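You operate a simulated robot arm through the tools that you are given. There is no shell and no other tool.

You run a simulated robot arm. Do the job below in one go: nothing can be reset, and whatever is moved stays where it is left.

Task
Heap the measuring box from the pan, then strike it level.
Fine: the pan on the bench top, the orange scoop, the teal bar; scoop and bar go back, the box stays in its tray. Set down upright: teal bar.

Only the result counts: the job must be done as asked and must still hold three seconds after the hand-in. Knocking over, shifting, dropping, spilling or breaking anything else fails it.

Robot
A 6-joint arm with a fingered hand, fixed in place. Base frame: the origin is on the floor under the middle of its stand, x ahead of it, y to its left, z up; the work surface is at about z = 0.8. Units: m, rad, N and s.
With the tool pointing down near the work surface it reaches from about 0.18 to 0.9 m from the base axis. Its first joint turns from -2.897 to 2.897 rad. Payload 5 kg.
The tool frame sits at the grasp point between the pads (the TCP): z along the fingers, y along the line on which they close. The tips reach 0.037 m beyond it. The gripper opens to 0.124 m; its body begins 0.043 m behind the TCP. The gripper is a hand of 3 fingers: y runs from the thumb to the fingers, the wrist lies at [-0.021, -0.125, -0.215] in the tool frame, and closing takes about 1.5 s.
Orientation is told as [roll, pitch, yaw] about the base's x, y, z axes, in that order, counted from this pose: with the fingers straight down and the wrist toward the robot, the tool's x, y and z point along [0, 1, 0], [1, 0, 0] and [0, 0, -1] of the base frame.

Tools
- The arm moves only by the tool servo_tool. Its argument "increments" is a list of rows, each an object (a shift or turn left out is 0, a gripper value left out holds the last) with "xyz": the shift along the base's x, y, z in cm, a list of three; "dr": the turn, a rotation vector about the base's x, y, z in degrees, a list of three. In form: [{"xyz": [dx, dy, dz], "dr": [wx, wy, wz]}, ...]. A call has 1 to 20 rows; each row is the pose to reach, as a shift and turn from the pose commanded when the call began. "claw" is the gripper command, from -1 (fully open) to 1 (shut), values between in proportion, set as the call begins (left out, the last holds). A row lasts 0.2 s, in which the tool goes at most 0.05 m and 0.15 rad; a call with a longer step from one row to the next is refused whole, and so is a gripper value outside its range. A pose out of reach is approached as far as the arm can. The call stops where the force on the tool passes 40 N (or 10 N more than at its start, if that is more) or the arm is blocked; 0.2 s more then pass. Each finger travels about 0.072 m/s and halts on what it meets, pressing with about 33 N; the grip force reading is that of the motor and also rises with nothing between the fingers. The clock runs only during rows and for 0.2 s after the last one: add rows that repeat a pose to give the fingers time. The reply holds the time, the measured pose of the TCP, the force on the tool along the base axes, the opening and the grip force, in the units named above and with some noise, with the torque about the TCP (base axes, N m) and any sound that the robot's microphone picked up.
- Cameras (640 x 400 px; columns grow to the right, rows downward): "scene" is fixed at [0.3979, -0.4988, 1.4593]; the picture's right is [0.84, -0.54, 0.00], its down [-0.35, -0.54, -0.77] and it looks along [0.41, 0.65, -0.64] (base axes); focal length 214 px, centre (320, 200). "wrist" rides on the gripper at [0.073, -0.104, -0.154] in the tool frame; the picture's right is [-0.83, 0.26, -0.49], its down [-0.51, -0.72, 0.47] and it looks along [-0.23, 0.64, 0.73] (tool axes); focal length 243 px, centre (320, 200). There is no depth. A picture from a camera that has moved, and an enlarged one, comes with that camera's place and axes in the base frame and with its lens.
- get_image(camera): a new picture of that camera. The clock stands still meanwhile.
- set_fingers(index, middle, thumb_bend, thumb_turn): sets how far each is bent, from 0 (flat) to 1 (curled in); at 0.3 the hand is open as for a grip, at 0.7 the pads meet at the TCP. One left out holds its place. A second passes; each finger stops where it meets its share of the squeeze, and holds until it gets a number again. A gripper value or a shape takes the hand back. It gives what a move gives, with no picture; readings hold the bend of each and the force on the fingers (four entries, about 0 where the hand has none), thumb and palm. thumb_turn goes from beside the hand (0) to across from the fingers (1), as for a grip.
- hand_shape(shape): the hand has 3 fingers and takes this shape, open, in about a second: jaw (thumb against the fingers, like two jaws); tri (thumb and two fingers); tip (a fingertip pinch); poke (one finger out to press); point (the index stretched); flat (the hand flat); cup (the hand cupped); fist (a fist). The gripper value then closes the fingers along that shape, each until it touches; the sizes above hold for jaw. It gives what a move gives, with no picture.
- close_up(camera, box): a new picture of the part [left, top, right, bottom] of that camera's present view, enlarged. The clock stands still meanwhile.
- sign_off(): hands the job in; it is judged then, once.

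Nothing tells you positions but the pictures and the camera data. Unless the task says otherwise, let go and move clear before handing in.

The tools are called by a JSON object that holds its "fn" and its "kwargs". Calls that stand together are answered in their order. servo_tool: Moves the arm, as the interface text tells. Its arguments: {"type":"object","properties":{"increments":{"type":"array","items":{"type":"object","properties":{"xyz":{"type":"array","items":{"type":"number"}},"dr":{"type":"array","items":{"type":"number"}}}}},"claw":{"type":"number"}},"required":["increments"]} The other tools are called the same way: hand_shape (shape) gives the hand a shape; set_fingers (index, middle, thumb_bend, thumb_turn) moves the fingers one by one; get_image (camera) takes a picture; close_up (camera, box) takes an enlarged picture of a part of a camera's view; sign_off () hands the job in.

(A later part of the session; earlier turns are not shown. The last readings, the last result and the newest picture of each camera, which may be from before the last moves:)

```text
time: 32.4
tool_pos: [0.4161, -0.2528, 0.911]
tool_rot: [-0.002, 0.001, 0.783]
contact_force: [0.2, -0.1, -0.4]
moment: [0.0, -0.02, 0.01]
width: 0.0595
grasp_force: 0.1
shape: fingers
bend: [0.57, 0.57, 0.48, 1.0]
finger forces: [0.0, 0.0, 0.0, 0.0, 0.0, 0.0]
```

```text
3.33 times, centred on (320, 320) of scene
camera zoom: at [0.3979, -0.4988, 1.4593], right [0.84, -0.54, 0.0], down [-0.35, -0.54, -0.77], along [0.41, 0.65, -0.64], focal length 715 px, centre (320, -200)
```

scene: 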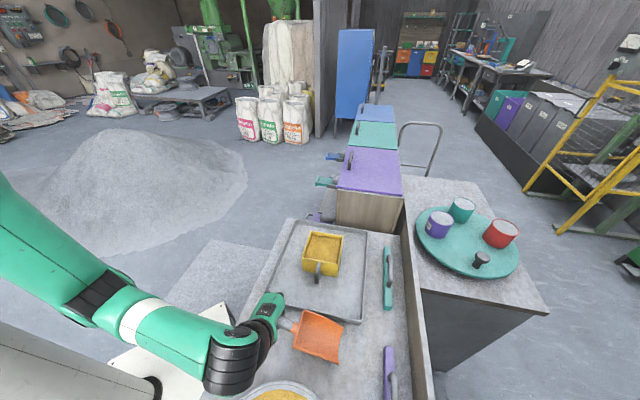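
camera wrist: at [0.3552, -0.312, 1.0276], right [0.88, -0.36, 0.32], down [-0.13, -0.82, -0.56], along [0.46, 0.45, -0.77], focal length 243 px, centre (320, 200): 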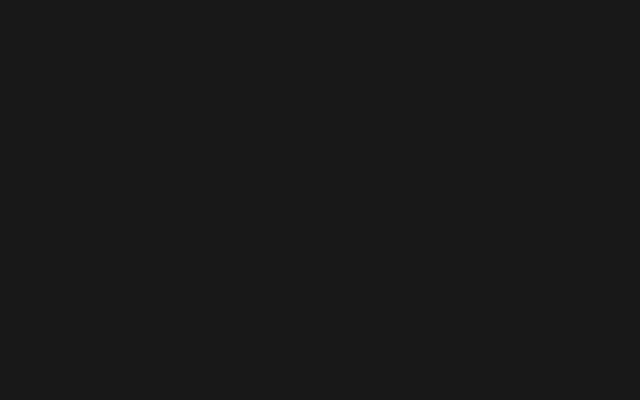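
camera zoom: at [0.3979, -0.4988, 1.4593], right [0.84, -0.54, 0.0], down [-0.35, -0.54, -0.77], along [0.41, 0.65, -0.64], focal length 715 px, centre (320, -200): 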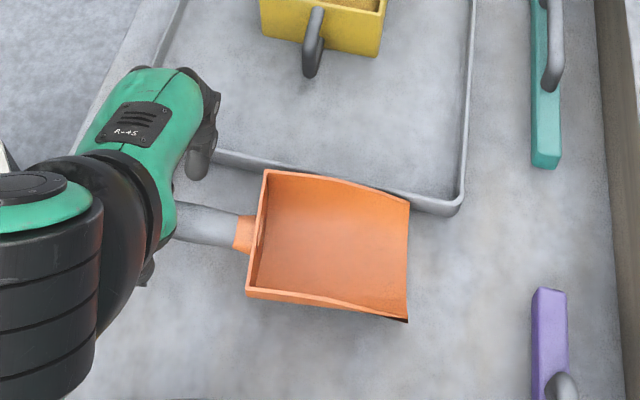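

The scoop hasn't moved. Before re-gripping I want to know what tilts the arm can do with the hand in its natural direction (needed for scooping and pouring), so I'll test with the empty hand above the pan side.

{"fn": "servo_tool", "kwargs": {"increments": [{"xyz": [0, 0, 0.5], "dr": [0, 0, -7.5]}, {"xyz": [0, 0, 1], "dr": [0, 0, -15]}, {"xyz": [0, -1, 1.5], "dr": [0, 0, -22.5]}, {"xyz": [0, -2, 2], "dr": [0, 0, -30]}, {"xyz": [0, -3, 2.5], "dr": [0, 0, -37.5]}, {"xyz": [0, -4, 3], "dr": [0, 0, -45]}, {"xyz": [0, -5, 3.5], "dr": [0, 0, -52.5]}, {"xyz": [0, -6, 4], "dr": [0, 0, -60]}, {"xyz": [0.5, -7, 4], "dr": [0, 0, -67.5]}, {"xyz": [1, -8, 4], "dr": [0, 0, -75]}, {"xyz": [1, -9, 4], "dr": [0, 0, -82.5]}, {"xyz": [1, -10, 4], "dr": [0, 0, -90]}]}}

{"fn": "get_image", "kwargs": {"camera": "scene"}}

{"fn": "get_image", "kwargs": {"camera": "wrist"}}

```text
time: 35.0
tool_pos: [0.4271, -0.3526, 0.9511]
tool_rot: [0.002, 0.004, -0.791]
contact_force: [0.4, -0.1, 0.5]
moment: [0.02, 0.0, 0.0]
width: 0.0596
grasp_force: 0.1
shape: fingers
bend: [0.57, 0.57, 0.48, 1.0]
finger forces: [0.0, 0.0, 0.0, 0.0, 0.0, 0.0]
```

```text
taken
```

scene: 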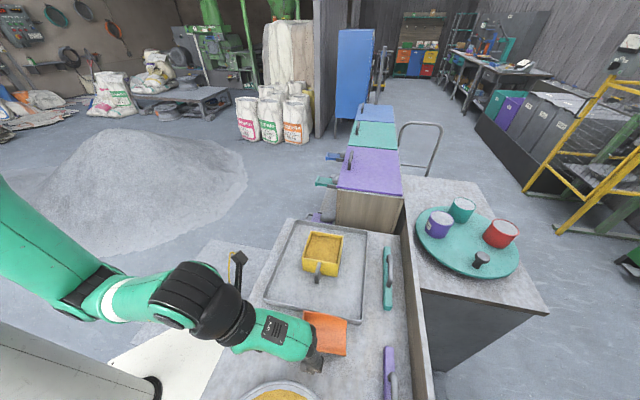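

```text
taken
camera wrist: at [0.4057, -0.2276, 1.1062], right [-0.4, -0.77, 0.49], down [-0.87, 0.16, -0.47], along [0.28, -0.62, -0.73], focal length 243 px, centre (320, 200)
```

wrist: 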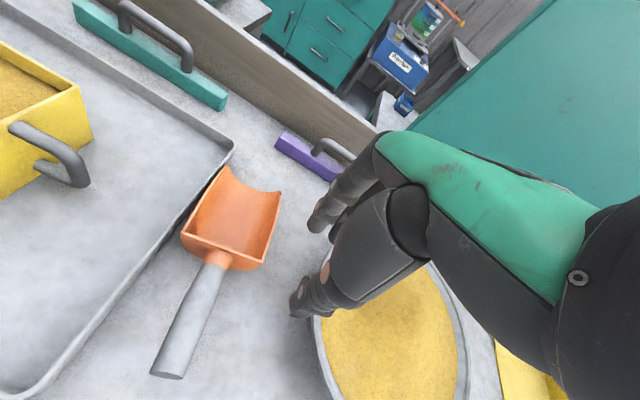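

{"fn": "servo_tool", "kwargs": {"increments": [{"xyz": [0, 0, 0.5], "dr": [5, -5, 0]}, {"xyz": [0, 0, 1], "dr": [10, -10, 0]}, {"xyz": [0, 0, 1], "dr": [15, -15, 0]}, {"xyz": [0, 0, 1], "dr": [20, -20, 0]}, {"xyz": [0, 0, 1], "dr": [25, -25, 0]}, {"xyz": [0, 0, 1], "dr": [30, -30, 0]}, {"xyz": [0, 0, 1], "dr": [35, -35, 0]}]}}

{"fn": "get_image", "kwargs": {"camera": "scene"}}

```text
time: 36.6
tool_pos: [0.427, -0.3526, 0.9611]
tool_rot: [0.866, 0.006, -0.787]
contact_force: [-0.5, -1.0, -0.3]
moment: [-0.02, 0.02, 0.03]
width: 0.0594
grasp_force: 0.1
shape: fingers
bend: [0.57, 0.57, 0.48, 1.0]
finger forces: [0.0, 0.1, 0.0, 0.0, 0.0, 0.0]
```

```text
taken
```

scene: 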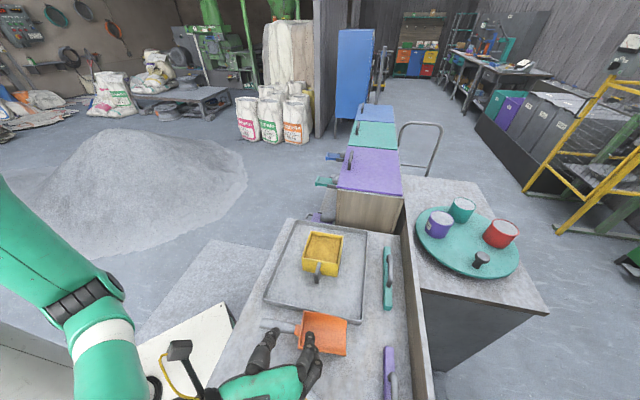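

A tilt of 50° is reachable in the natural hand direction, so scooping and pouring will work there. I'll untilt, return over the handle aligned with the scoop at yaw about 50°, and grip closer to its body.

{"fn": "servo_tool", "kwargs": {"increments": [{"dr": [-5, 5, 0]}, {"dr": [-10, 10, 0]}, {"dr": [-15, 15, 0]}, {"dr": [-20, 20, 0]}, {"dr": [-25, 25, 0]}, {"dr": [-30, 30, 0]}, {"xyz": [0, 0, -0.5], "dr": [-35.1, 35.1, 0]}]}}

{"fn": "servo_tool", "kwargs": {"increments": [{"xyz": [0, 0.5, 0], "dr": [0, 0, 7.3]}, {"xyz": [0, 1, 0], "dr": [0, 0, 14.6]}, {"xyz": [0, 2, -0.5], "dr": [0, 0, 21.9]}, {"xyz": [0, 3, -1], "dr": [0, 0, 29.2]}, {"xyz": [0, 4, -1.5], "dr": [0, 0, 36.5]}, {"xyz": [0, 5, -2], "dr": [0, 0, 43.8]}, {"xyz": [0, 6, -2.5], "dr": [0, 0, 51.1]}, {"xyz": [0, 7, -3], "dr": [0, 0, 58.4]}, {"xyz": [0, 8, -3.5], "dr": [0, 0, 65.7]}, {"xyz": [0.2, 8.5, -4], "dr": [0, 0, 73]}, {"xyz": [0.4, 8.9, -4.4], "dr": [0, 0, 80.3]}, {"xyz": [0.4, 8.9, -4.4], "dr": [0, 0, 87.6]}, {"xyz": [0.4, 8.9, -4.4], "dr": [0, 0, 95]}, {"xyz": [0.4, 8.9, -4.4], "dr": [0, 0, 95]}]}}

{"fn": "close_up", "kwargs": {"camera": "scene", "box": [240, 260, 400, 380]}}

```text
time: 38.2
tool_pos: [0.425, -0.3527, 0.956]
tool_rot: [-0.002, 0.004, -0.789]
contact_force: [-0.7, -0.7, -1.2]
moment: [0.01, 0.0, 0.0]
width: 0.0596
grasp_force: 0.0
shape: fingers
bend: [0.57, 0.57, 0.48, 1.0]
finger forces: [0.1, 0.1, 0.1, 0.1, 0.0, 0.0]
```

```text
time: 41.2
tool_pos: [0.431, -0.2614, 0.9089]
tool_rot: [-0.006, 0.001, 0.869]
contact_force: [-0.9, 0.6, -0.3]
moment: [-0.02, -0.01, -0.03]
width: 0.0594
grasp_force: 0.1
shape: fingers
bend: [0.57, 0.57, 0.48, 1.0]
finger forces: [0.0, 0.0, 0.0, 0.0, 0.0, 0.1]
out of reach, approached as far as the arm can: row 13, 14
```

```text
3.33 times, centred on (320, 320) of scene
camera zoom: at [0.3979, -0.4988, 1.4593], right [0.84, -0.54, 0.0], down [-0.35, -0.54, -0.77], along [0.41, 0.65, -0.64], focal length 715 px, centre (320, -200)
```

zoom: 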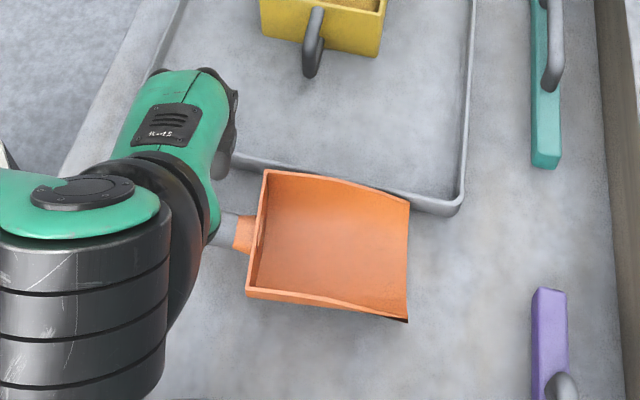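

{"fn": "servo_tool", "kwargs": {"increments": [{"xyz": [0, 0, -1.5]}, {"xyz": [0, 0, -3]}, {"xyz": [0, 0, -4.5]}, {"xyz": [0, 0, -5.3]}, {"xyz": [0, 0, -5.9]}, {"xyz": [0, 0, -5.9]}]}}

{"fn": "close_up", "kwargs": {"camera": "scene", "box": [240, 260, 400, 380]}}

{"fn": "get_image", "kwargs": {"camera": "wrist"}}

```text
time: 42.6
tool_pos: [0.432, -0.2614, 0.8493]
tool_rot: [-0.005, 0.001, 0.87]
contact_force: [0.2, -0.7, 0.0]
moment: [-0.01, -0.03, -0.03]
width: 0.0597
grasp_force: 0.1
shape: fingers
bend: [0.57, 0.57, 0.48, 1.0]
finger forces: [0.0, 0.0, 0.1, 0.0, 0.1, 0.1]
```

```text
3.33 times, centred on (320, 320) of scene
camera zoom: at [0.3979, -0.4988, 1.4593], right [0.84, -0.54, 0.0], down [-0.35, -0.54, -0.77], along [0.41, 0.65, -0.64], focal length 715 px, centre (320, -200)
```

zoom: 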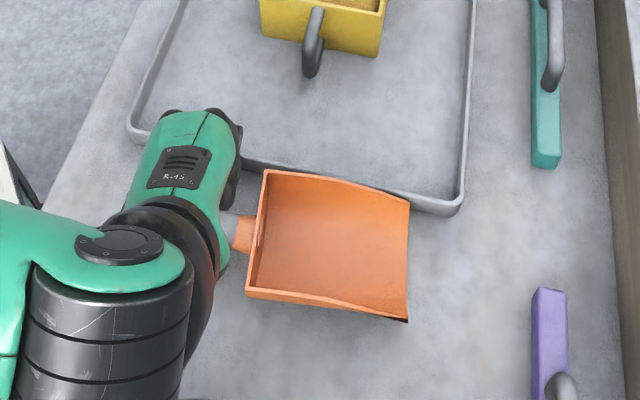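

```text
taken
camera wrist: at [0.3098, -0.2943, 1.0042], right [0.8, -0.33, 0.49], down [-0.08, -0.88, -0.47], along [0.59, 0.34, -0.73], focal length 243 px, centre (320, 200)
```

wrist: 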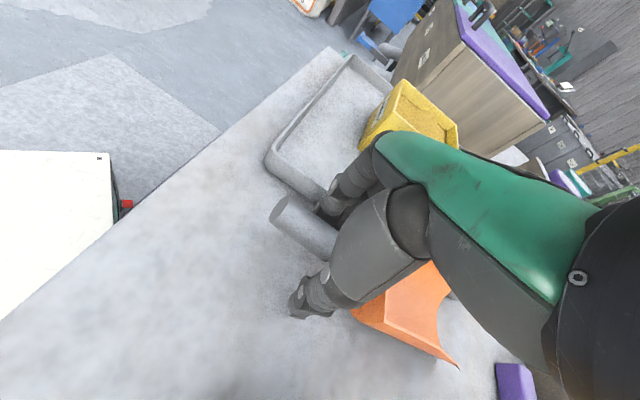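

The wrist view shows the handle running cleanly between the thumb and fingers with no contact. I'll close in stages.

{"fn": "set_fingers", "kwargs": {"index": 0.72, "middle": 0.72, "thumb_bend": 0.65}}

{"fn": "close_up", "kwargs": {"camera": "wrist", "box": [240, 120, 480, 380]}}

{"fn": "set_fingers", "kwargs": {"index": 0.88, "middle": 0.88, "thumb_bend": 0.75}}

{"fn": "close_up", "kwargs": {"camera": "wrist", "box": [240, 120, 480, 380]}}

```text
time: 43.6
tool_pos: [0.4315, -0.2627, 0.8513]
tool_rot: [-0.003, 0.0, 0.868]
contact_force: [-0.1, -0.1, 0.0]
moment: [0.03, 0.01, 0.02]
width: 0.0121
grasp_force: 2.4
shape: fingers
bend: [0.72, 0.71, 0.64, 1.0]
finger forces: [0.7, 2.1, 0.0, 0.0, 2.5, 0.0]
```

```text
1.54 times, centred on (360, 250) of wrist
camera zoom: at [0.3098, -0.2943, 1.0044], right [0.8, -0.33, 0.49], down [-0.08, -0.88, -0.47], along [0.59, 0.34, -0.73], focal length 373 px, centre (258, 123)
```

zoom: 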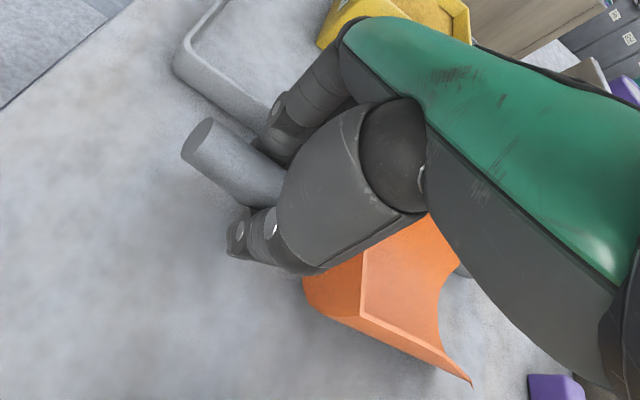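

```text
time: 44.6
tool_pos: [0.4316, -0.2622, 0.8505]
tool_rot: [-0.004, 0.002, 0.87]
contact_force: [0.0, -0.1, -1.3]
moment: [0.02, 0.02, -0.01]
width: 0.0059
grasp_force: 0.1
shape: fingers
bend: [0.8, 0.87, 0.69, 1.0]
finger forces: [0.1, 0.0, 0.0, 0.1, 0.2, 0.0]
```

```text
1.54 times, centred on (360, 250) of wrist
camera zoom: at [0.3099, -0.2943, 1.0044], right [0.8, -0.33, 0.49], down [-0.08, -0.88, -0.47], along [0.59, 0.34, -0.73], focal length 373 px, centre (258, 123)
```

zoom: 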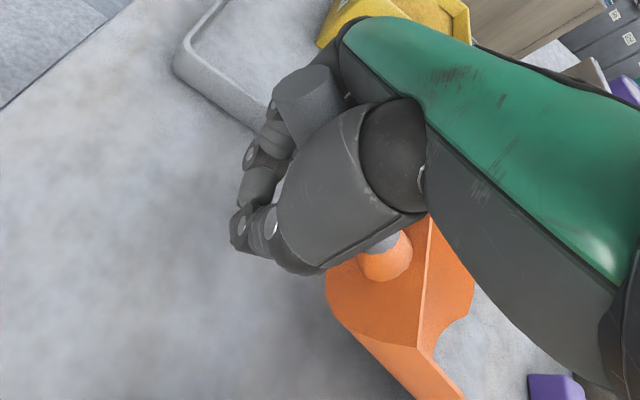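

{"fn": "set_fingers", "kwargs": {"index": 1.0, "middle": 1.0, "thumb_bend": 0.9}}

{"fn": "close_up", "kwargs": {"camera": "wrist", "box": [240, 120, 480, 380]}}

{"fn": "close_up", "kwargs": {"camera": "scene", "box": [240, 260, 400, 380]}}

```text
time: 45.6
tool_pos: [0.4312, -0.2632, 0.8504]
tool_rot: [-0.003, 0.003, 0.869]
contact_force: [0.9, -0.5, -1.8]
moment: [0.01, 0.14, -0.02]
width: 0.0359
grasp_force: 12.3
shape: fingers
bend: [1.0, 0.99, 0.86, 1.0]
finger forces: [0.0, 6.5, 0.0, 0.0, 7.5, 11.1]
```

```text
1.54 times, centred on (360, 250) of wrist
camera zoom: at [0.3099, -0.2943, 1.0044], right [0.8, -0.33, 0.49], down [-0.08, -0.88, -0.47], along [0.59, 0.34, -0.73], focal length 373 px, centre (258, 123)
```

zoom: 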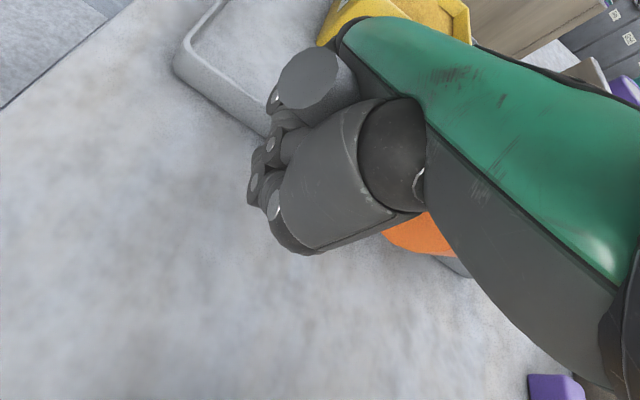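

```text
3.33 times, centred on (320, 320) of scene
camera zoom: at [0.3979, -0.4988, 1.4593], right [0.84, -0.54, 0.0], down [-0.35, -0.54, -0.77], along [0.41, 0.65, -0.64], focal length 715 px, centre (320, -200)
```

zoom: 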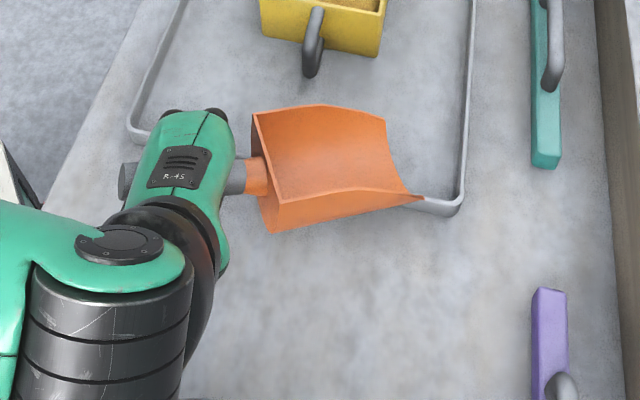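

The scoop is clamped between middle finger, thumb and palm, lifted and rolled somewhat toward the tray. I'll raise it carefully while turning toward the natural yaw, to see how it sits in the hand.

{"fn": "servo_tool", "kwargs": {"increments": [{"xyz": [0, 0, 1]}, {"xyz": [0, 0, 2]}, {"xyz": [0, 0, 3]}, {"xyz": [0, 0, 4]}, {"xyz": [0, 0, 5], "dr": [0, 0, -5]}, {"xyz": [0, 0, 6], "dr": [0, 0, -10]}, {"xyz": [0, 0, 6.5], "dr": [0, 0, -15]}, {"xyz": [0, 0, 7], "dr": [0, 0, -20]}]}}

{"fn": "get_image", "kwargs": {"camera": "scene"}}

{"fn": "get_image", "kwargs": {"camera": "wrist"}}

```text
time: 47.4
tool_pos: [0.4298, -0.2628, 0.9197]
tool_rot: [-0.002, 0.003, 0.518]
contact_force: [0.2, -0.7, -1.9]
moment: [0.09, 0.16, -0.03]
width: 0.0362
grasp_force: 12.3
shape: fingers
bend: [1.0, 0.99, 0.86, 1.0]
finger forces: [0.0, 6.8, 0.0, 0.0, 7.2, 10.8]
```

```text
taken
```

scene: 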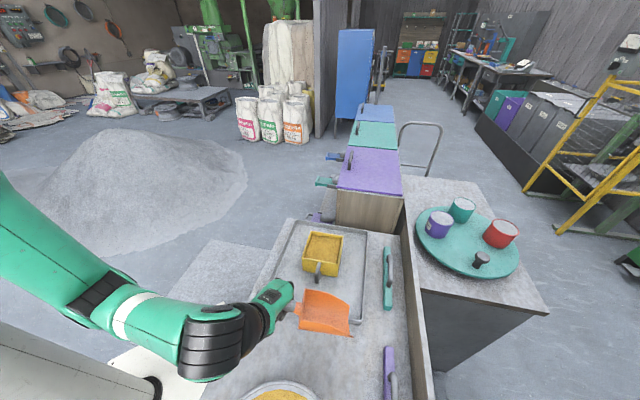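

```text
taken
camera wrist: at [0.3058, -0.2499, 1.0742], right [0.64, -0.59, 0.49], down [-0.38, -0.8, -0.47], along [0.67, 0.11, -0.73], focal length 243 px, centre (320, 200)
```

wrist: 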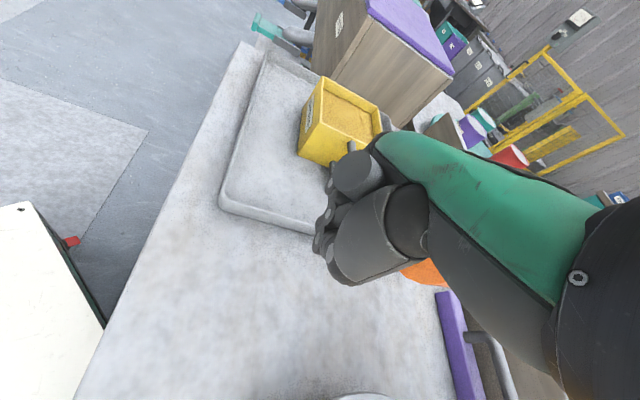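

{"fn": "servo_tool", "kwargs": {"increments": [{"xyz": [0, 0, 0.5], "dr": [0, 0, -7.5]}, {"xyz": [0, 0, 1], "dr": [0, 0, -15]}, {"xyz": [0.5, 0, 1.5], "dr": [0, 0, -22.5]}, {"xyz": [1, 0, 2], "dr": [0, 0, -30]}, {"xyz": [1.5, 0, 2.5], "dr": [0, 0, -37.5]}, {"xyz": [2, 0, 3], "dr": [0, 0, -45]}, {"xyz": [2.5, 0, 3.5], "dr": [0, 0, -52.5]}, {"xyz": [3, 0, 4], "dr": [0, 0, -60]}, {"xyz": [3, 0, 4.5], "dr": [0, 0, -67.5]}, {"xyz": [3, 0, 5], "dr": [0, 0, -75]}]}}

{"fn": "close_up", "kwargs": {"camera": "scene", "box": [180, 200, 420, 400]}}

{"fn": "get_image", "kwargs": {"camera": "wrist"}}

```text
time: 49.6
tool_pos: [0.4606, -0.2627, 0.9695]
tool_rot: [-0.002, 0.005, -0.789]
contact_force: [-0.6, -0.3, -1.8]
moment: [0.11, -0.08, -0.01]
width: 0.0358
grasp_force: 11.4
shape: fingers
bend: [1.0, 0.99, 0.86, 1.0]
finger forces: [0.0, 7.5, 0.0, 0.0, 6.1, 9.2]
```

```text
2.00 times, centred on (300, 300) of scene
camera zoom: at [0.3979, -0.4988, 1.4593], right [0.84, -0.54, 0.0], down [-0.35, -0.54, -0.77], along [0.41, 0.65, -0.64], focal length 429 px, centre (360, 0)
```

zoom: 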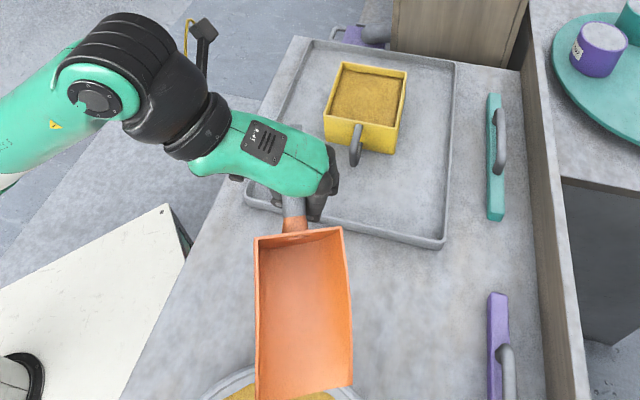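

```text
taken
camera wrist: at [0.4414, -0.1377, 1.1244], right [-0.4, -0.77, 0.49], down [-0.87, 0.16, -0.47], along [0.28, -0.62, -0.73], focal length 243 px, centre (320, 200)
```

wrist: 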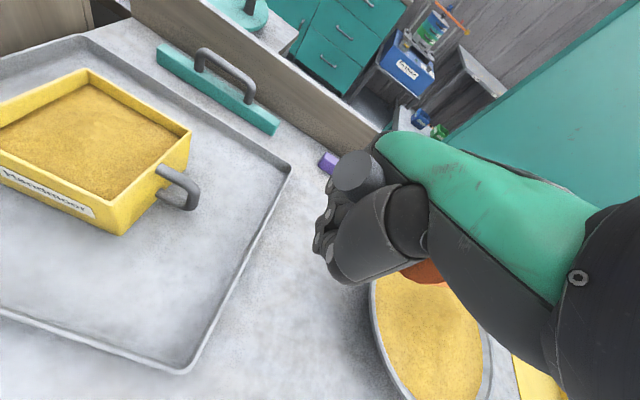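

The scoop is now held firmly, mouth pointing toward the pan. I'll move it back a little so the fixed camera sees all of it, to measure its attitude.

{"fn": "servo_tool", "kwargs": {"increments": [{"xyz": [2, 2, 1]}, {"xyz": [4, 4, 2]}, {"xyz": [6, 6, 3]}, {"xyz": [8, 8, 4]}, {"xyz": [8, 8, 4]}]}}

{"fn": "close_up", "kwargs": {"camera": "scene", "box": [240, 200, 400, 320]}}

```text
time: 50.8
tool_pos: [0.5422, -0.1808, 1.0101]
tool_rot: [-0.002, 0.004, -0.789]
contact_force: [-0.7, 0.2, -1.3]
moment: [0.14, -0.01, -0.01]
width: 0.0357
grasp_force: 11.4
shape: fingers
bend: [1.0, 0.99, 0.86, 1.0]
finger forces: [0.1, 7.6, 0.1, 0.0, 5.5, 8.9]
```

```text
3.33 times, centred on (320, 260) of scene
camera zoom: at [0.3979, -0.4988, 1.4593], right [0.84, -0.54, 0.0], down [-0.35, -0.54, -0.77], along [0.41, 0.65, -0.64], focal length 715 px, centre (320, 0)
```

zoom: 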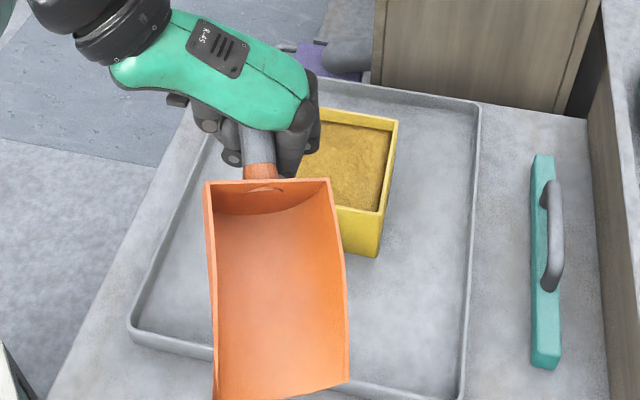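

The scoop's lip sits about 0.15 m ahead of the tool point, pitched down about 20° and yawed about 18° off the hand's axis. Before dipping I need an accurate view of the pan, so I'll turn the wrist camera toward it.

{"fn": "servo_tool", "kwargs": {"increments": [{"xyz": [-2, -1.5, 0], "dr": [0, 0, -4.5]}, {"xyz": [-4, -3, 0], "dr": [0, 0, -9]}, {"xyz": [-6.5, -4.5, -0.5], "dr": [0, 0, -13.5]}, {"xyz": [-9, -6, -1], "dr": [0, 0, -18]}, {"xyz": [-11.5, -8, -1], "dr": [0, 0, -22.5]}, {"xyz": [-14, -10, -1.5], "dr": [0, 0, -27]}, {"xyz": [-16, -11.5, -1.5], "dr": [0, 0, -31.5]}, {"xyz": [-18, -13, -2], "dr": [0, 0, -36]}, {"xyz": [-20, -14.5, -2], "dr": [0, 0, -40.5]}, {"xyz": [-22, -15.5, -2.5], "dr": [0, 0, -45]}]}}

{"fn": "get_image", "kwargs": {"camera": "wrist"}}

{"fn": "get_image", "kwargs": {"camera": "scene"}}

```text
time: 53.0
tool_pos: [0.3208, -0.3368, 0.9841]
tool_rot: [-0.004, 0.004, -1.575]
contact_force: [0.6, -0.9, -2.8]
moment: [0.07, -0.18, 0.02]
width: 0.036
grasp_force: 10.7
shape: fingers
bend: [1.0, 0.99, 0.86, 1.0]
finger forces: [0.0, 7.7, 0.1, 0.0, 4.9, 8.3]
```

```text
taken
camera wrist: at [0.395, -0.2335, 1.1384], right [-0.83, -0.26, 0.49], down [-0.51, 0.73, -0.47], along [-0.24, -0.64, -0.73], focal length 243 px, centre (320, 200)
```

wrist: 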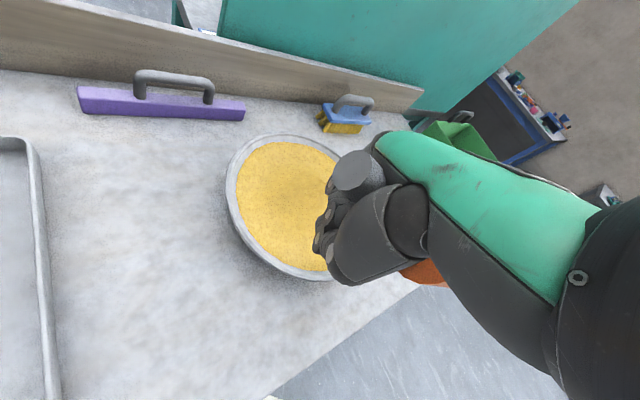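

```text
taken
```

scene: 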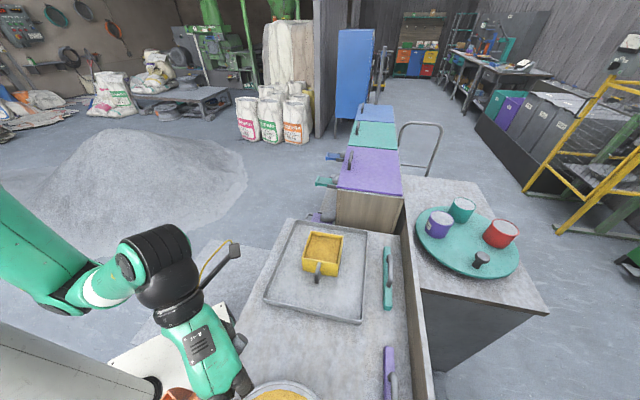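

{"fn": "close_up", "kwargs": {"camera": "wrist", "box": [210, 115, 370, 295]}}

```text
2.22 times, centred on (290, 205) of wrist
camera zoom: at [0.395, -0.2335, 1.1384], right [-0.83, -0.26, 0.49], down [-0.51, 0.73, -0.47], along [-0.24, -0.64, -0.73], focal length 539 px, centre (387, 189)
```

zoom: 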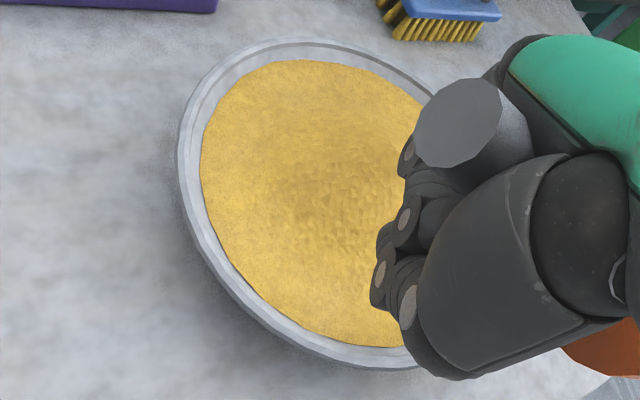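

The pan is now well seen: centre about (0.317, -0.481), outer radius about 0.13 m, rim z about 0.855, with grain just below the rim. I'll return to yaw -45°, tilt the mouth a further 12° down, and hover the lip at the near side of the pan.

{"fn": "servo_tool", "kwargs": {"increments": [{"xyz": [1.5, 0.7, 0], "dr": [0, 0, 7.5]}, {"xyz": [3, 1.4, 0], "dr": [0, 0, 15]}, {"xyz": [4.5, 2.1, 0], "dr": [0, 0, 22.5]}, {"xyz": [6, 2.8, 0], "dr": [0, 0, 30]}, {"xyz": [7.5, 3.5, 0], "dr": [0, 0, 37.5]}, {"xyz": [9.1, 4.2, 0], "dr": [0, 0, 45.2]}, {"xyz": [9.1, 4.2, 0], "dr": [0, 0, 45.2]}]}}

{"fn": "servo_tool", "kwargs": {"increments": [{"xyz": [0, 0, -0.5], "dr": [5.35, -2.7, 0]}, {"xyz": [0, 0, -1.5], "dr": [10.7, -5.45, 0]}, {"xyz": [0, 0, -2.5], "dr": [10.7, -5.45, 0]}, {"xyz": [0, 0, -2.5], "dr": [10.7, -5.45, 0]}]}}

{"fn": "get_image", "kwargs": {"camera": "scene"}}

{"fn": "close_up", "kwargs": {"camera": "scene", "box": [200, 260, 400, 400]}}

{"fn": "get_image", "kwargs": {"camera": "wrist"}}

```text
time: 54.6
tool_pos: [0.4125, -0.2945, 0.9859]
tool_rot: [-0.002, 0.003, -0.786]
contact_force: [0.1, -0.1, -1.2]
moment: [0.15, -0.08, 0.01]
width: 0.0363
grasp_force: 10.7
shape: fingers
bend: [1.0, 0.99, 0.86, 1.0]
finger forces: [0.1, 8.3, 0.0, 0.0, 4.5, 7.9]
```

```text
time: 55.6
tool_pos: [0.4123, -0.2963, 0.9602]
tool_rot: [0.198, 0.068, -0.778]
contact_force: [0.6, -0.5, -2.1]
moment: [0.15, -0.1, -0.05]
width: 0.0363
grasp_force: 9.5
shape: fingers
bend: [1.0, 0.99, 0.86, 1.0]
finger forces: [0.0, 8.0, 0.0, 0.1, 4.2, 7.4]
```

```text
taken
```

scene: 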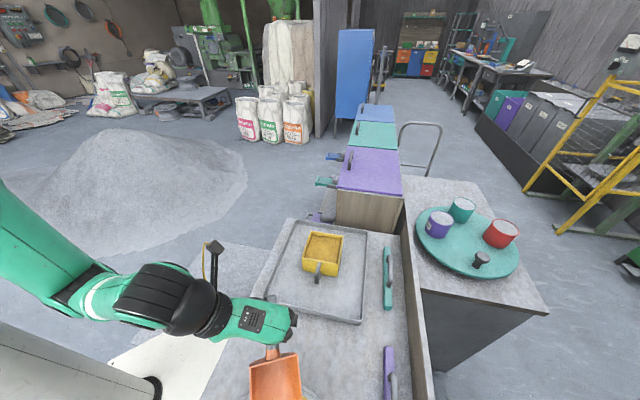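

```text
2.86 times, centred on (300, 330) of scene
camera zoom: at [0.3979, -0.4988, 1.4593], right [0.84, -0.54, 0.0], down [-0.35, -0.54, -0.77], along [0.41, 0.65, -0.64], focal length 613 px, centre (377, -171)
```

zoom: 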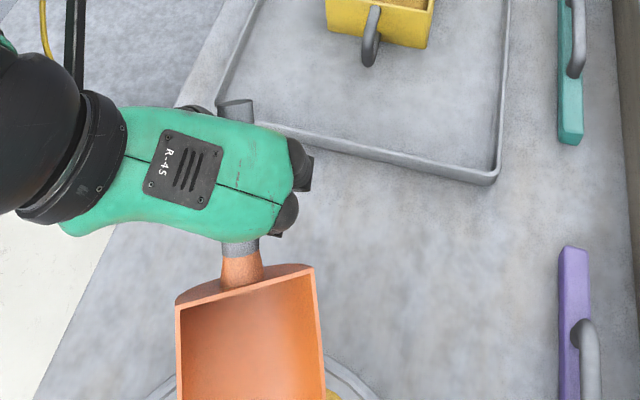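

```text
taken
camera wrist: at [0.3759, -0.2015, 1.1317], right [-0.44, -0.85, 0.3], down [-0.82, 0.24, -0.51], along [0.36, -0.47, -0.81], focal length 243 px, centre (320, 200)
```

wrist: 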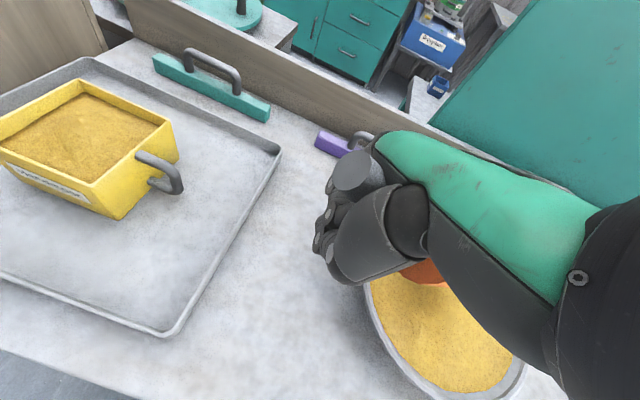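

Handle and scoop direction agree with my estimate (about -115°). I'll centre the lip laterally and plunge it into the near side of the grain.

{"fn": "servo_tool", "kwargs": {"increments": [{"xyz": [-1.5, 0.7, 0]}, {"xyz": [-1.5, 0.7, -1.5]}, {"xyz": [-1.7, 0.2, -3]}, {"xyz": [-2, -0.4, -4.5]}, {"xyz": [-2.2, -0.8, -5.5]}, {"xyz": [-2.3, -0.9, -6]}]}}

{"fn": "close_up", "kwargs": {"camera": "scene", "box": [200, 260, 400, 400]}}

{"fn": "close_up", "kwargs": {"camera": "wrist", "box": [300, 150, 560, 400]}}

```text
time: 57.0
tool_pos: [0.3905, -0.3049, 0.8994]
tool_rot: [0.196, 0.067, -0.78]
contact_force: [-0.7, 0.6, -2.3]
moment: [0.17, -0.09, 0.02]
width: 0.0362
grasp_force: 9.4
shape: fingers
bend: [1.0, 0.99, 0.86, 1.0]
finger forces: [0.0, 8.3, 0.0, 0.1, 3.9, 7.3]
```

```text
2.86 times, centred on (300, 330) of scene
camera zoom: at [0.3979, -0.4988, 1.4593], right [0.84, -0.54, 0.0], down [-0.35, -0.54, -0.77], along [0.41, 0.65, -0.64], focal length 613 px, centre (377, -171)
```

zoom: 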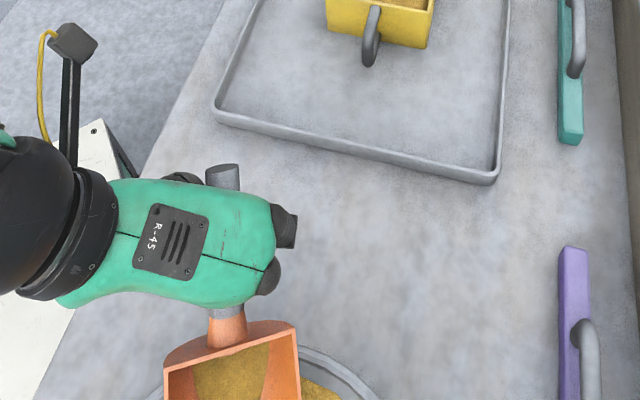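

```text
1.60 times, centred on (430, 275) of wrist
camera zoom: at [0.3529, -0.2096, 1.0717], right [-0.44, -0.85, 0.3], down [-0.82, 0.24, -0.51], along [0.36, -0.47, -0.8], focal length 388 px, centre (144, 80)
```

zoom: 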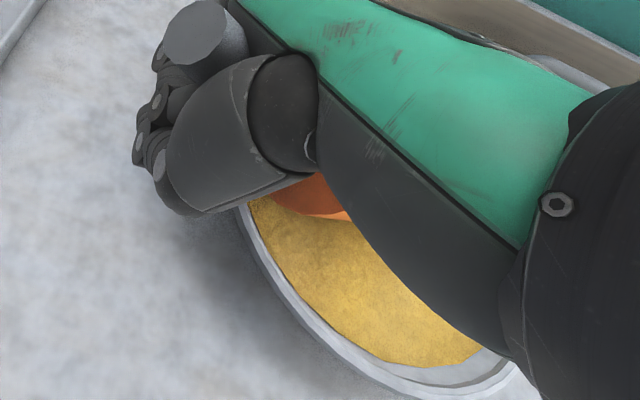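

The lip is in the grain with no contact force and grain already showing in the scoop. I'll push forward, then curl up gradually while lifting.

{"fn": "servo_tool", "kwargs": {"increments": [{"xyz": [-0.7, -1.6, -0.2]}, {"xyz": [-1.5, -3.2, -0.3]}, {"xyz": [-2.2, -4.7, -0.3]}, {"xyz": [-3, -6.3, -0.3]}]}}

{"fn": "close_up", "kwargs": {"camera": "scene", "box": [200, 260, 400, 400]}}

{"fn": "close_up", "kwargs": {"camera": "wrist", "box": [300, 150, 560, 400]}}

```text
time: 58.0
tool_pos: [0.3601, -0.3675, 0.8965]
tool_rot: [0.199, 0.068, -0.779]
contact_force: [0.8, -0.9, -3.3]
moment: [0.22, -0.1, 0.02]
width: 0.0362
grasp_force: 10.4
shape: fingers
bend: [1.0, 0.99, 0.86, 1.0]
finger forces: [0.0, 9.2, 0.0, 0.1, 3.6, 7.6]
```

```text
2.86 times, centred on (300, 330) of scene
camera zoom: at [0.3979, -0.4988, 1.4593], right [0.84, -0.54, 0.0], down [-0.35, -0.54, -0.77], along [0.41, 0.65, -0.64], focal length 613 px, centre (377, -171)
```

zoom: 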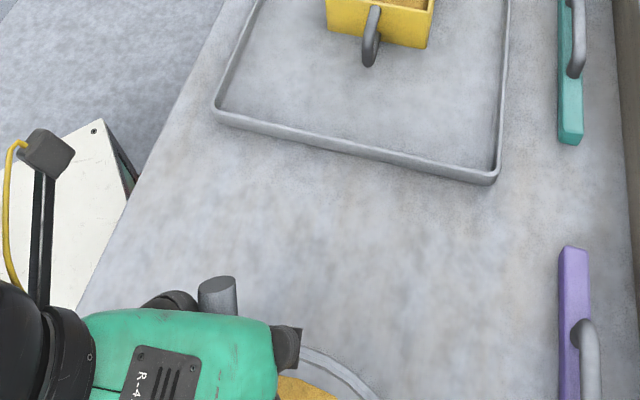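

```text
1.60 times, centred on (430, 275) of wrist
camera zoom: at [0.324, -0.273, 1.0688], right [-0.44, -0.85, 0.3], down [-0.82, 0.24, -0.51], along [0.36, -0.47, -0.81], focal length 388 px, centre (144, 80)
```

zoom: 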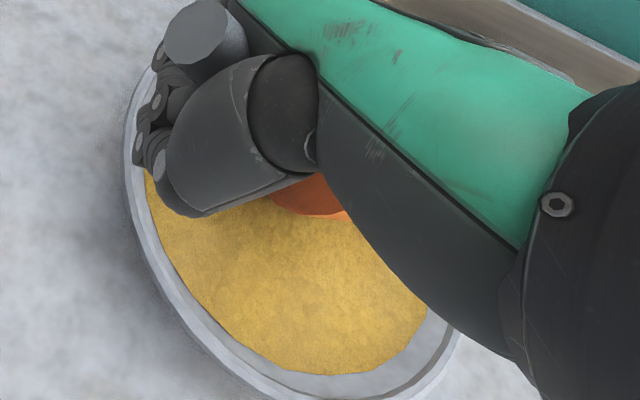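

{"fn": "servo_tool", "kwargs": {"increments": [{"xyz": [-0.95, -2.0, -0.6], "dr": [-5.44, 2.54, 0]}, {"xyz": [-1.3, -2.8, -0.6], "dr": [-10.88, 5.07, 0]}, {"xyz": [-1.4, -2.9, 0.1], "dr": [-16.3, 7.6, 0]}, {"xyz": [-1.3, -2.8, 1.8], "dr": [-21.75, 10.14, 0]}, {"xyz": [-1.2, -2.6, 4.5], "dr": [-27.2, 12.7, 0]}, {"xyz": [-1, -2.2, 7], "dr": [-30, 14, 0]}, {"xyz": [-1, -2.2, 7], "dr": [-30, 14, 0]}]}}

{"fn": "get_image", "kwargs": {"camera": "scene"}}

{"fn": "get_image", "kwargs": {"camera": "wrist"}}

```text
time: 59.6
tool_pos: [0.3497, -0.389, 0.9671]
tool_rot: [-0.348, -0.126, -0.764]
contact_force: [1.0, 1.1, -2.4]
moment: [0.22, -0.15, 0.01]
width: 0.036
grasp_force: 10.1
shape: fingers
bend: [1.0, 0.99, 0.86, 1.0]
finger forces: [0.1, 10.4, 0.0, 0.0, 3.0, 7.5]
```

```text
taken
```

scene: 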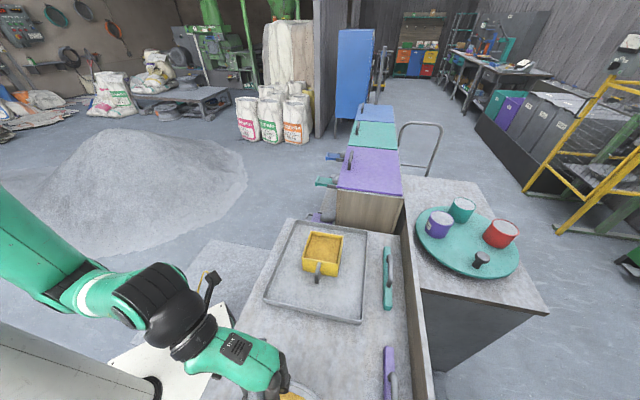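

```text
taken
camera wrist: at [0.348, -0.2201, 1.0733], right [-0.3, -0.56, 0.77], down [-0.93, 0.01, -0.36], along [0.19, -0.83, -0.52], focal length 243 px, centre (320, 200)
```

wrist: 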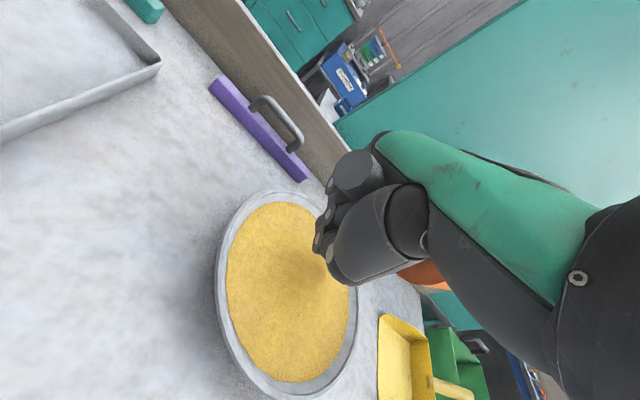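

The scoop has come out level with grain (the weight on the tool rose). I'll lift and carry it back toward the tray to inspect the load.

{"fn": "servo_tool", "kwargs": {"increments": [{"xyz": [2, 2, 1]}, {"xyz": [4, 4.5, 2]}, {"xyz": [6.5, 7.5, 3]}, {"xyz": [9, 10.5, 4]}, {"xyz": [12, 13.5, 5]}, {"xyz": [15, 16.5, 6]}, {"xyz": [17, 18.9, 6.5]}, {"xyz": [17, 18.9, 6.5]}]}}

{"fn": "close_up", "kwargs": {"camera": "scene", "box": [200, 200, 440, 400]}}

```text
time: 61.4
tool_pos: [0.5219, -0.202, 1.0332]
tool_rot: [-0.346, -0.126, -0.761]
contact_force: [0.0, -0.5, -2.4]
moment: [0.23, -0.07, 0.01]
width: 0.0361
grasp_force: 10.4
shape: fingers
bend: [1.0, 0.99, 0.86, 1.0]
finger forces: [0.0, 11.5, 0.0, 0.1, 2.5, 7.0]
```

```text
2.00 times, centred on (320, 300) of scene
camera zoom: at [0.3979, -0.4988, 1.4593], right [0.84, -0.54, 0.0], down [-0.35, -0.54, -0.77], along [0.41, 0.65, -0.64], focal length 429 px, centre (320, 0)
```

zoom: 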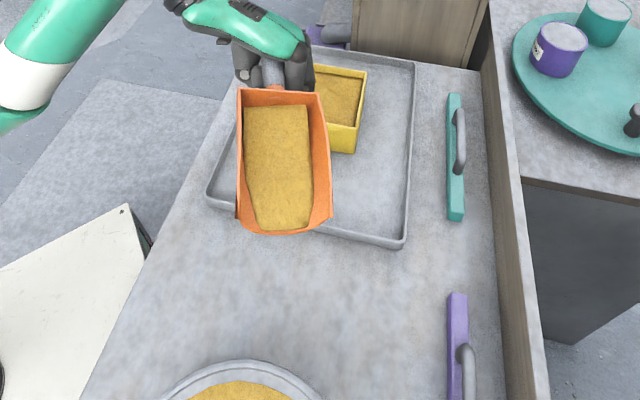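

The scoop carries a good load. I'll carry it level over to the box, turning so the mouth points across the box centre.

{"fn": "servo_tool", "kwargs": {"increments": [{"xyz": [0.5, 2.5, 0.5], "dr": [0, 0, 5]}, {"xyz": [1.2, 5, 1], "dr": [0, 0, 10]}, {"xyz": [2, 7.5, 1], "dr": [0, 0, 15]}, {"xyz": [2.8, 10, 1], "dr": [0, 0, 20]}, {"xyz": [3.4, 12.5, 1], "dr": [0, 0, 25]}, {"xyz": [4, 15, 1], "dr": [0, 0, 30]}, {"xyz": [4.8, 17.5, 1], "dr": [0, 0, 35]}, {"xyz": [5.5, 19.8, 1], "dr": [0, 0, 40]}, {"xyz": [6, 21.5, 1], "dr": [0, 0, 45]}, {"xyz": [6, 22, 1], "dr": [0, 0, 50]}, {"xyz": [6, 22, 1], "dr": [0, 0, 50]}]}}

{"fn": "close_up", "kwargs": {"camera": "scene", "box": [220, 170, 420, 320]}}

{"fn": "get_image", "kwargs": {"camera": "wrist"}}

```text
time: 63.8
tool_pos: [0.5798, 0.0196, 1.0422]
tool_rot: [-0.35, -0.128, 0.114]
contact_force: [0.9, 0.4, -3.0]
moment: [0.22, 0.13, 0.0]
width: 0.0363
grasp_force: 10.5
shape: fingers
bend: [1.0, 0.99, 0.86, 1.0]
finger forces: [0.1, 12.0, 0.1, 0.0, 2.3, 6.6]
```

```text
2.67 times, centred on (320, 245) of scene
camera zoom: at [0.3979, -0.4988, 1.4593], right [0.84, -0.54, 0.0], down [-0.35, -0.54, -0.77], along [0.41, 0.65, -0.64], focal length 572 px, centre (320, 80)
```

zoom: 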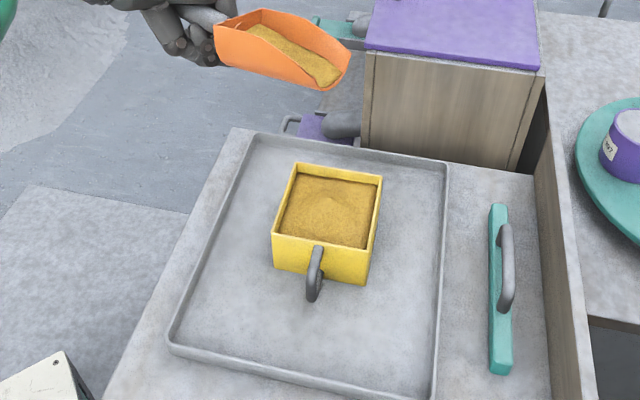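

```text
taken
camera wrist: at [0.4498, 0.1261, 1.1485], right [0.23, -0.59, 0.77], down [-0.61, -0.71, -0.36], along [0.76, -0.39, -0.52], focal length 243 px, centre (320, 200)
```

wrist: 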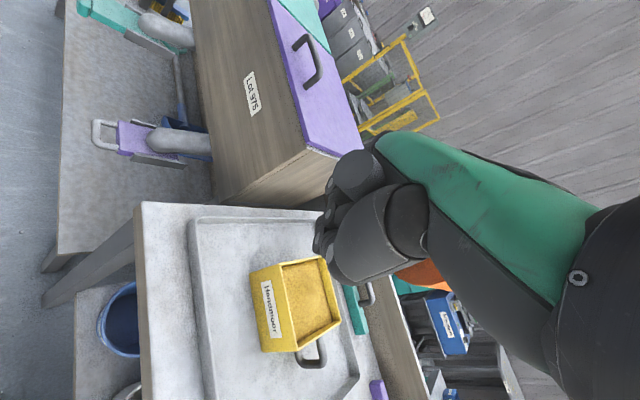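

The lip is above the box centre (about z 1.085, roughly level load). I'll lower and tilt the mouth down toward the box step by step, keeping the lip over the centre.

{"fn": "servo_tool", "kwargs": {"increments": [{"xyz": [-0.5, -0.3, -2.2], "dr": [7.25, 3.38, 0]}, {"xyz": [-0.6, -0.2, -5.0], "dr": [14.5, 6.76, 0]}, {"xyz": [-0.5, -0.3, -6.5], "dr": [21.75, 10.14, 0]}, {"xyz": [-0.5, -0.3, -6.5], "dr": [21.75, 10.14, 0]}]}}

{"fn": "close_up", "kwargs": {"camera": "scene", "box": [240, 170, 400, 290]}}

{"fn": "get_image", "kwargs": {"camera": "wrist"}}

```text
time: 64.8
tool_pos: [0.5767, 0.0153, 0.9782]
tool_rot: [0.049, 0.015, 0.088]
contact_force: [-0.4, -0.6, -3.2]
moment: [0.26, 0.12, 0.01]
width: 0.0363
grasp_force: 9.9
shape: fingers
bend: [1.0, 0.99, 0.86, 1.0]
finger forces: [0.1, 11.9, 0.0, 0.0, 2.1, 6.2]
```

```text
3.33 times, centred on (320, 230) of scene
camera zoom: at [0.3979, -0.4988, 1.4593], right [0.84, -0.54, 0.0], down [-0.35, -0.54, -0.77], along [0.41, 0.65, -0.64], focal length 715 px, centre (320, 100)
```

zoom: 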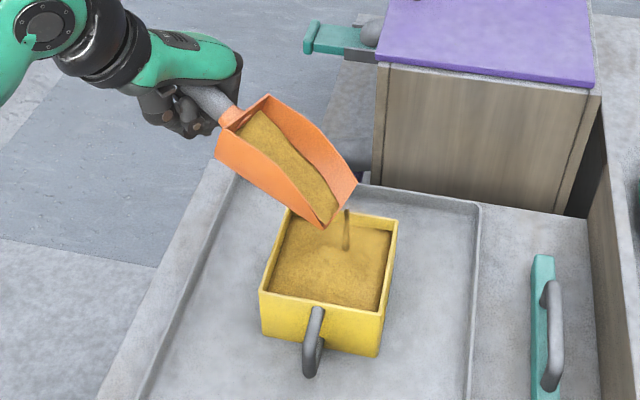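

```text
taken
camera wrist: at [0.4695, 0.0709, 1.1373], right [0.34, -0.83, 0.45], down [-0.68, -0.55, -0.49], along [0.65, -0.14, -0.75], focal length 243 px, centre (320, 200)
```

wrist: 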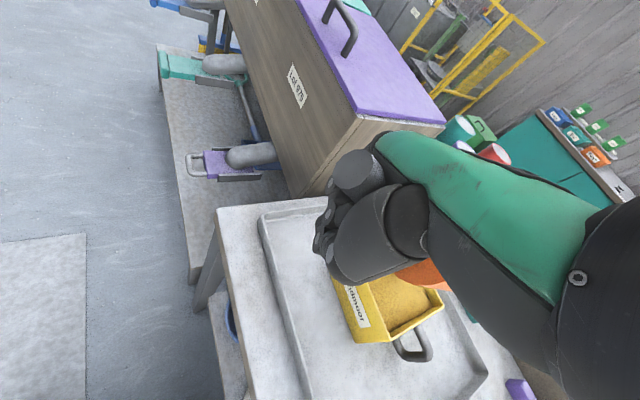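

Grain is already flowing in a thin stream into the box near its centre. I'll continue tilting gradually.

{"fn": "servo_tool", "kwargs": {"increments": [{"xyz": [-0.4, -0.5, -0.5], "dr": [7.25, 3.38, 0]}, {"xyz": [-0.4, -0.5, -0.5], "dr": [7.25, 3.38, 0]}, {"xyz": [-0.3, -1.2, 0.6], "dr": [14.5, 6.76, 0]}, {"xyz": [-0.3, -1.2, 0.6], "dr": [14.5, 6.76, 0]}, {"xyz": [-0.3, -1.2, 0.6], "dr": [14.5, 6.76, 0]}]}}

{"fn": "close_up", "kwargs": {"camera": "scene", "box": [240, 170, 400, 290]}}

```text
time: 66.0
tool_pos: [0.5727, 0.0039, 0.9846]
tool_rot: [0.31, 0.106, 0.105]
contact_force: [0.2, -0.4, -1.8]
moment: [0.15, 0.11, 0.03]
width: 0.0362
grasp_force: 9.3
shape: fingers
bend: [1.0, 0.99, 0.86, 1.0]
finger forces: [0.0, 11.0, 0.0, 0.0, 1.8, 5.3]
```

```text
3.33 times, centred on (320, 230) of scene
camera zoom: at [0.3979, -0.4988, 1.4593], right [0.84, -0.54, 0.0], down [-0.35, -0.54, -0.77], along [0.41, 0.65, -0.64], focal length 715 px, centre (320, 100)
```

zoom: 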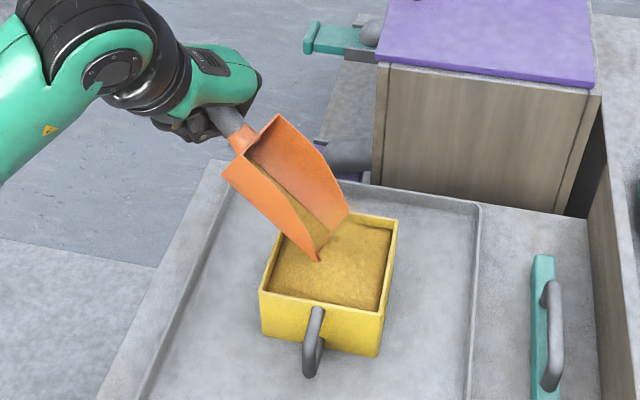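

{"fn": "servo_tool", "kwargs": {"increments": [{"xyz": [0.5, -1.0, 2.0], "dr": [7.25, 3.38, 0]}, {"xyz": [0.5, -1.0, 2.0], "dr": [7.25, 3.38, 0]}, {"xyz": [1.1, -2.2, 3.8], "dr": [14.5, 6.76, 0]}, {"xyz": [1.1, -2.2, 3.8], "dr": [14.5, 6.76, 0]}, {"xyz": [1.1, -2.2, 3.8], "dr": [14.5, 6.76, 0]}]}}

{"fn": "close_up", "kwargs": {"camera": "scene", "box": [240, 170, 400, 290]}}

```text
time: 67.2
tool_pos: [0.5832, -0.0186, 1.0217]
tool_rot: [0.579, 0.194, 0.147]
contact_force: [0.2, 0.4, -1.9]
moment: [0.17, 0.08, 0.01]
width: 0.0362
grasp_force: 7.9
shape: fingers
bend: [1.0, 0.99, 0.86, 1.0]
finger forces: [0.0, 10.6, 0.0, 0.1, 1.5, 4.4]
```

```text
3.33 times, centred on (320, 230) of scene
camera zoom: at [0.3979, -0.4988, 1.4593], right [0.84, -0.54, 0.0], down [-0.35, -0.54, -0.77], along [0.41, 0.65, -0.64], focal length 715 px, centre (320, 100)
```

zoom: 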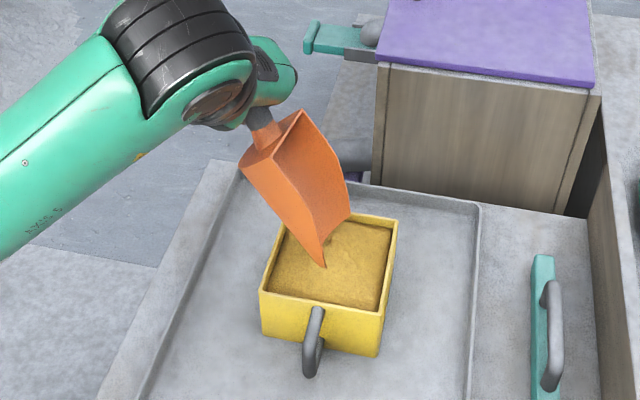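

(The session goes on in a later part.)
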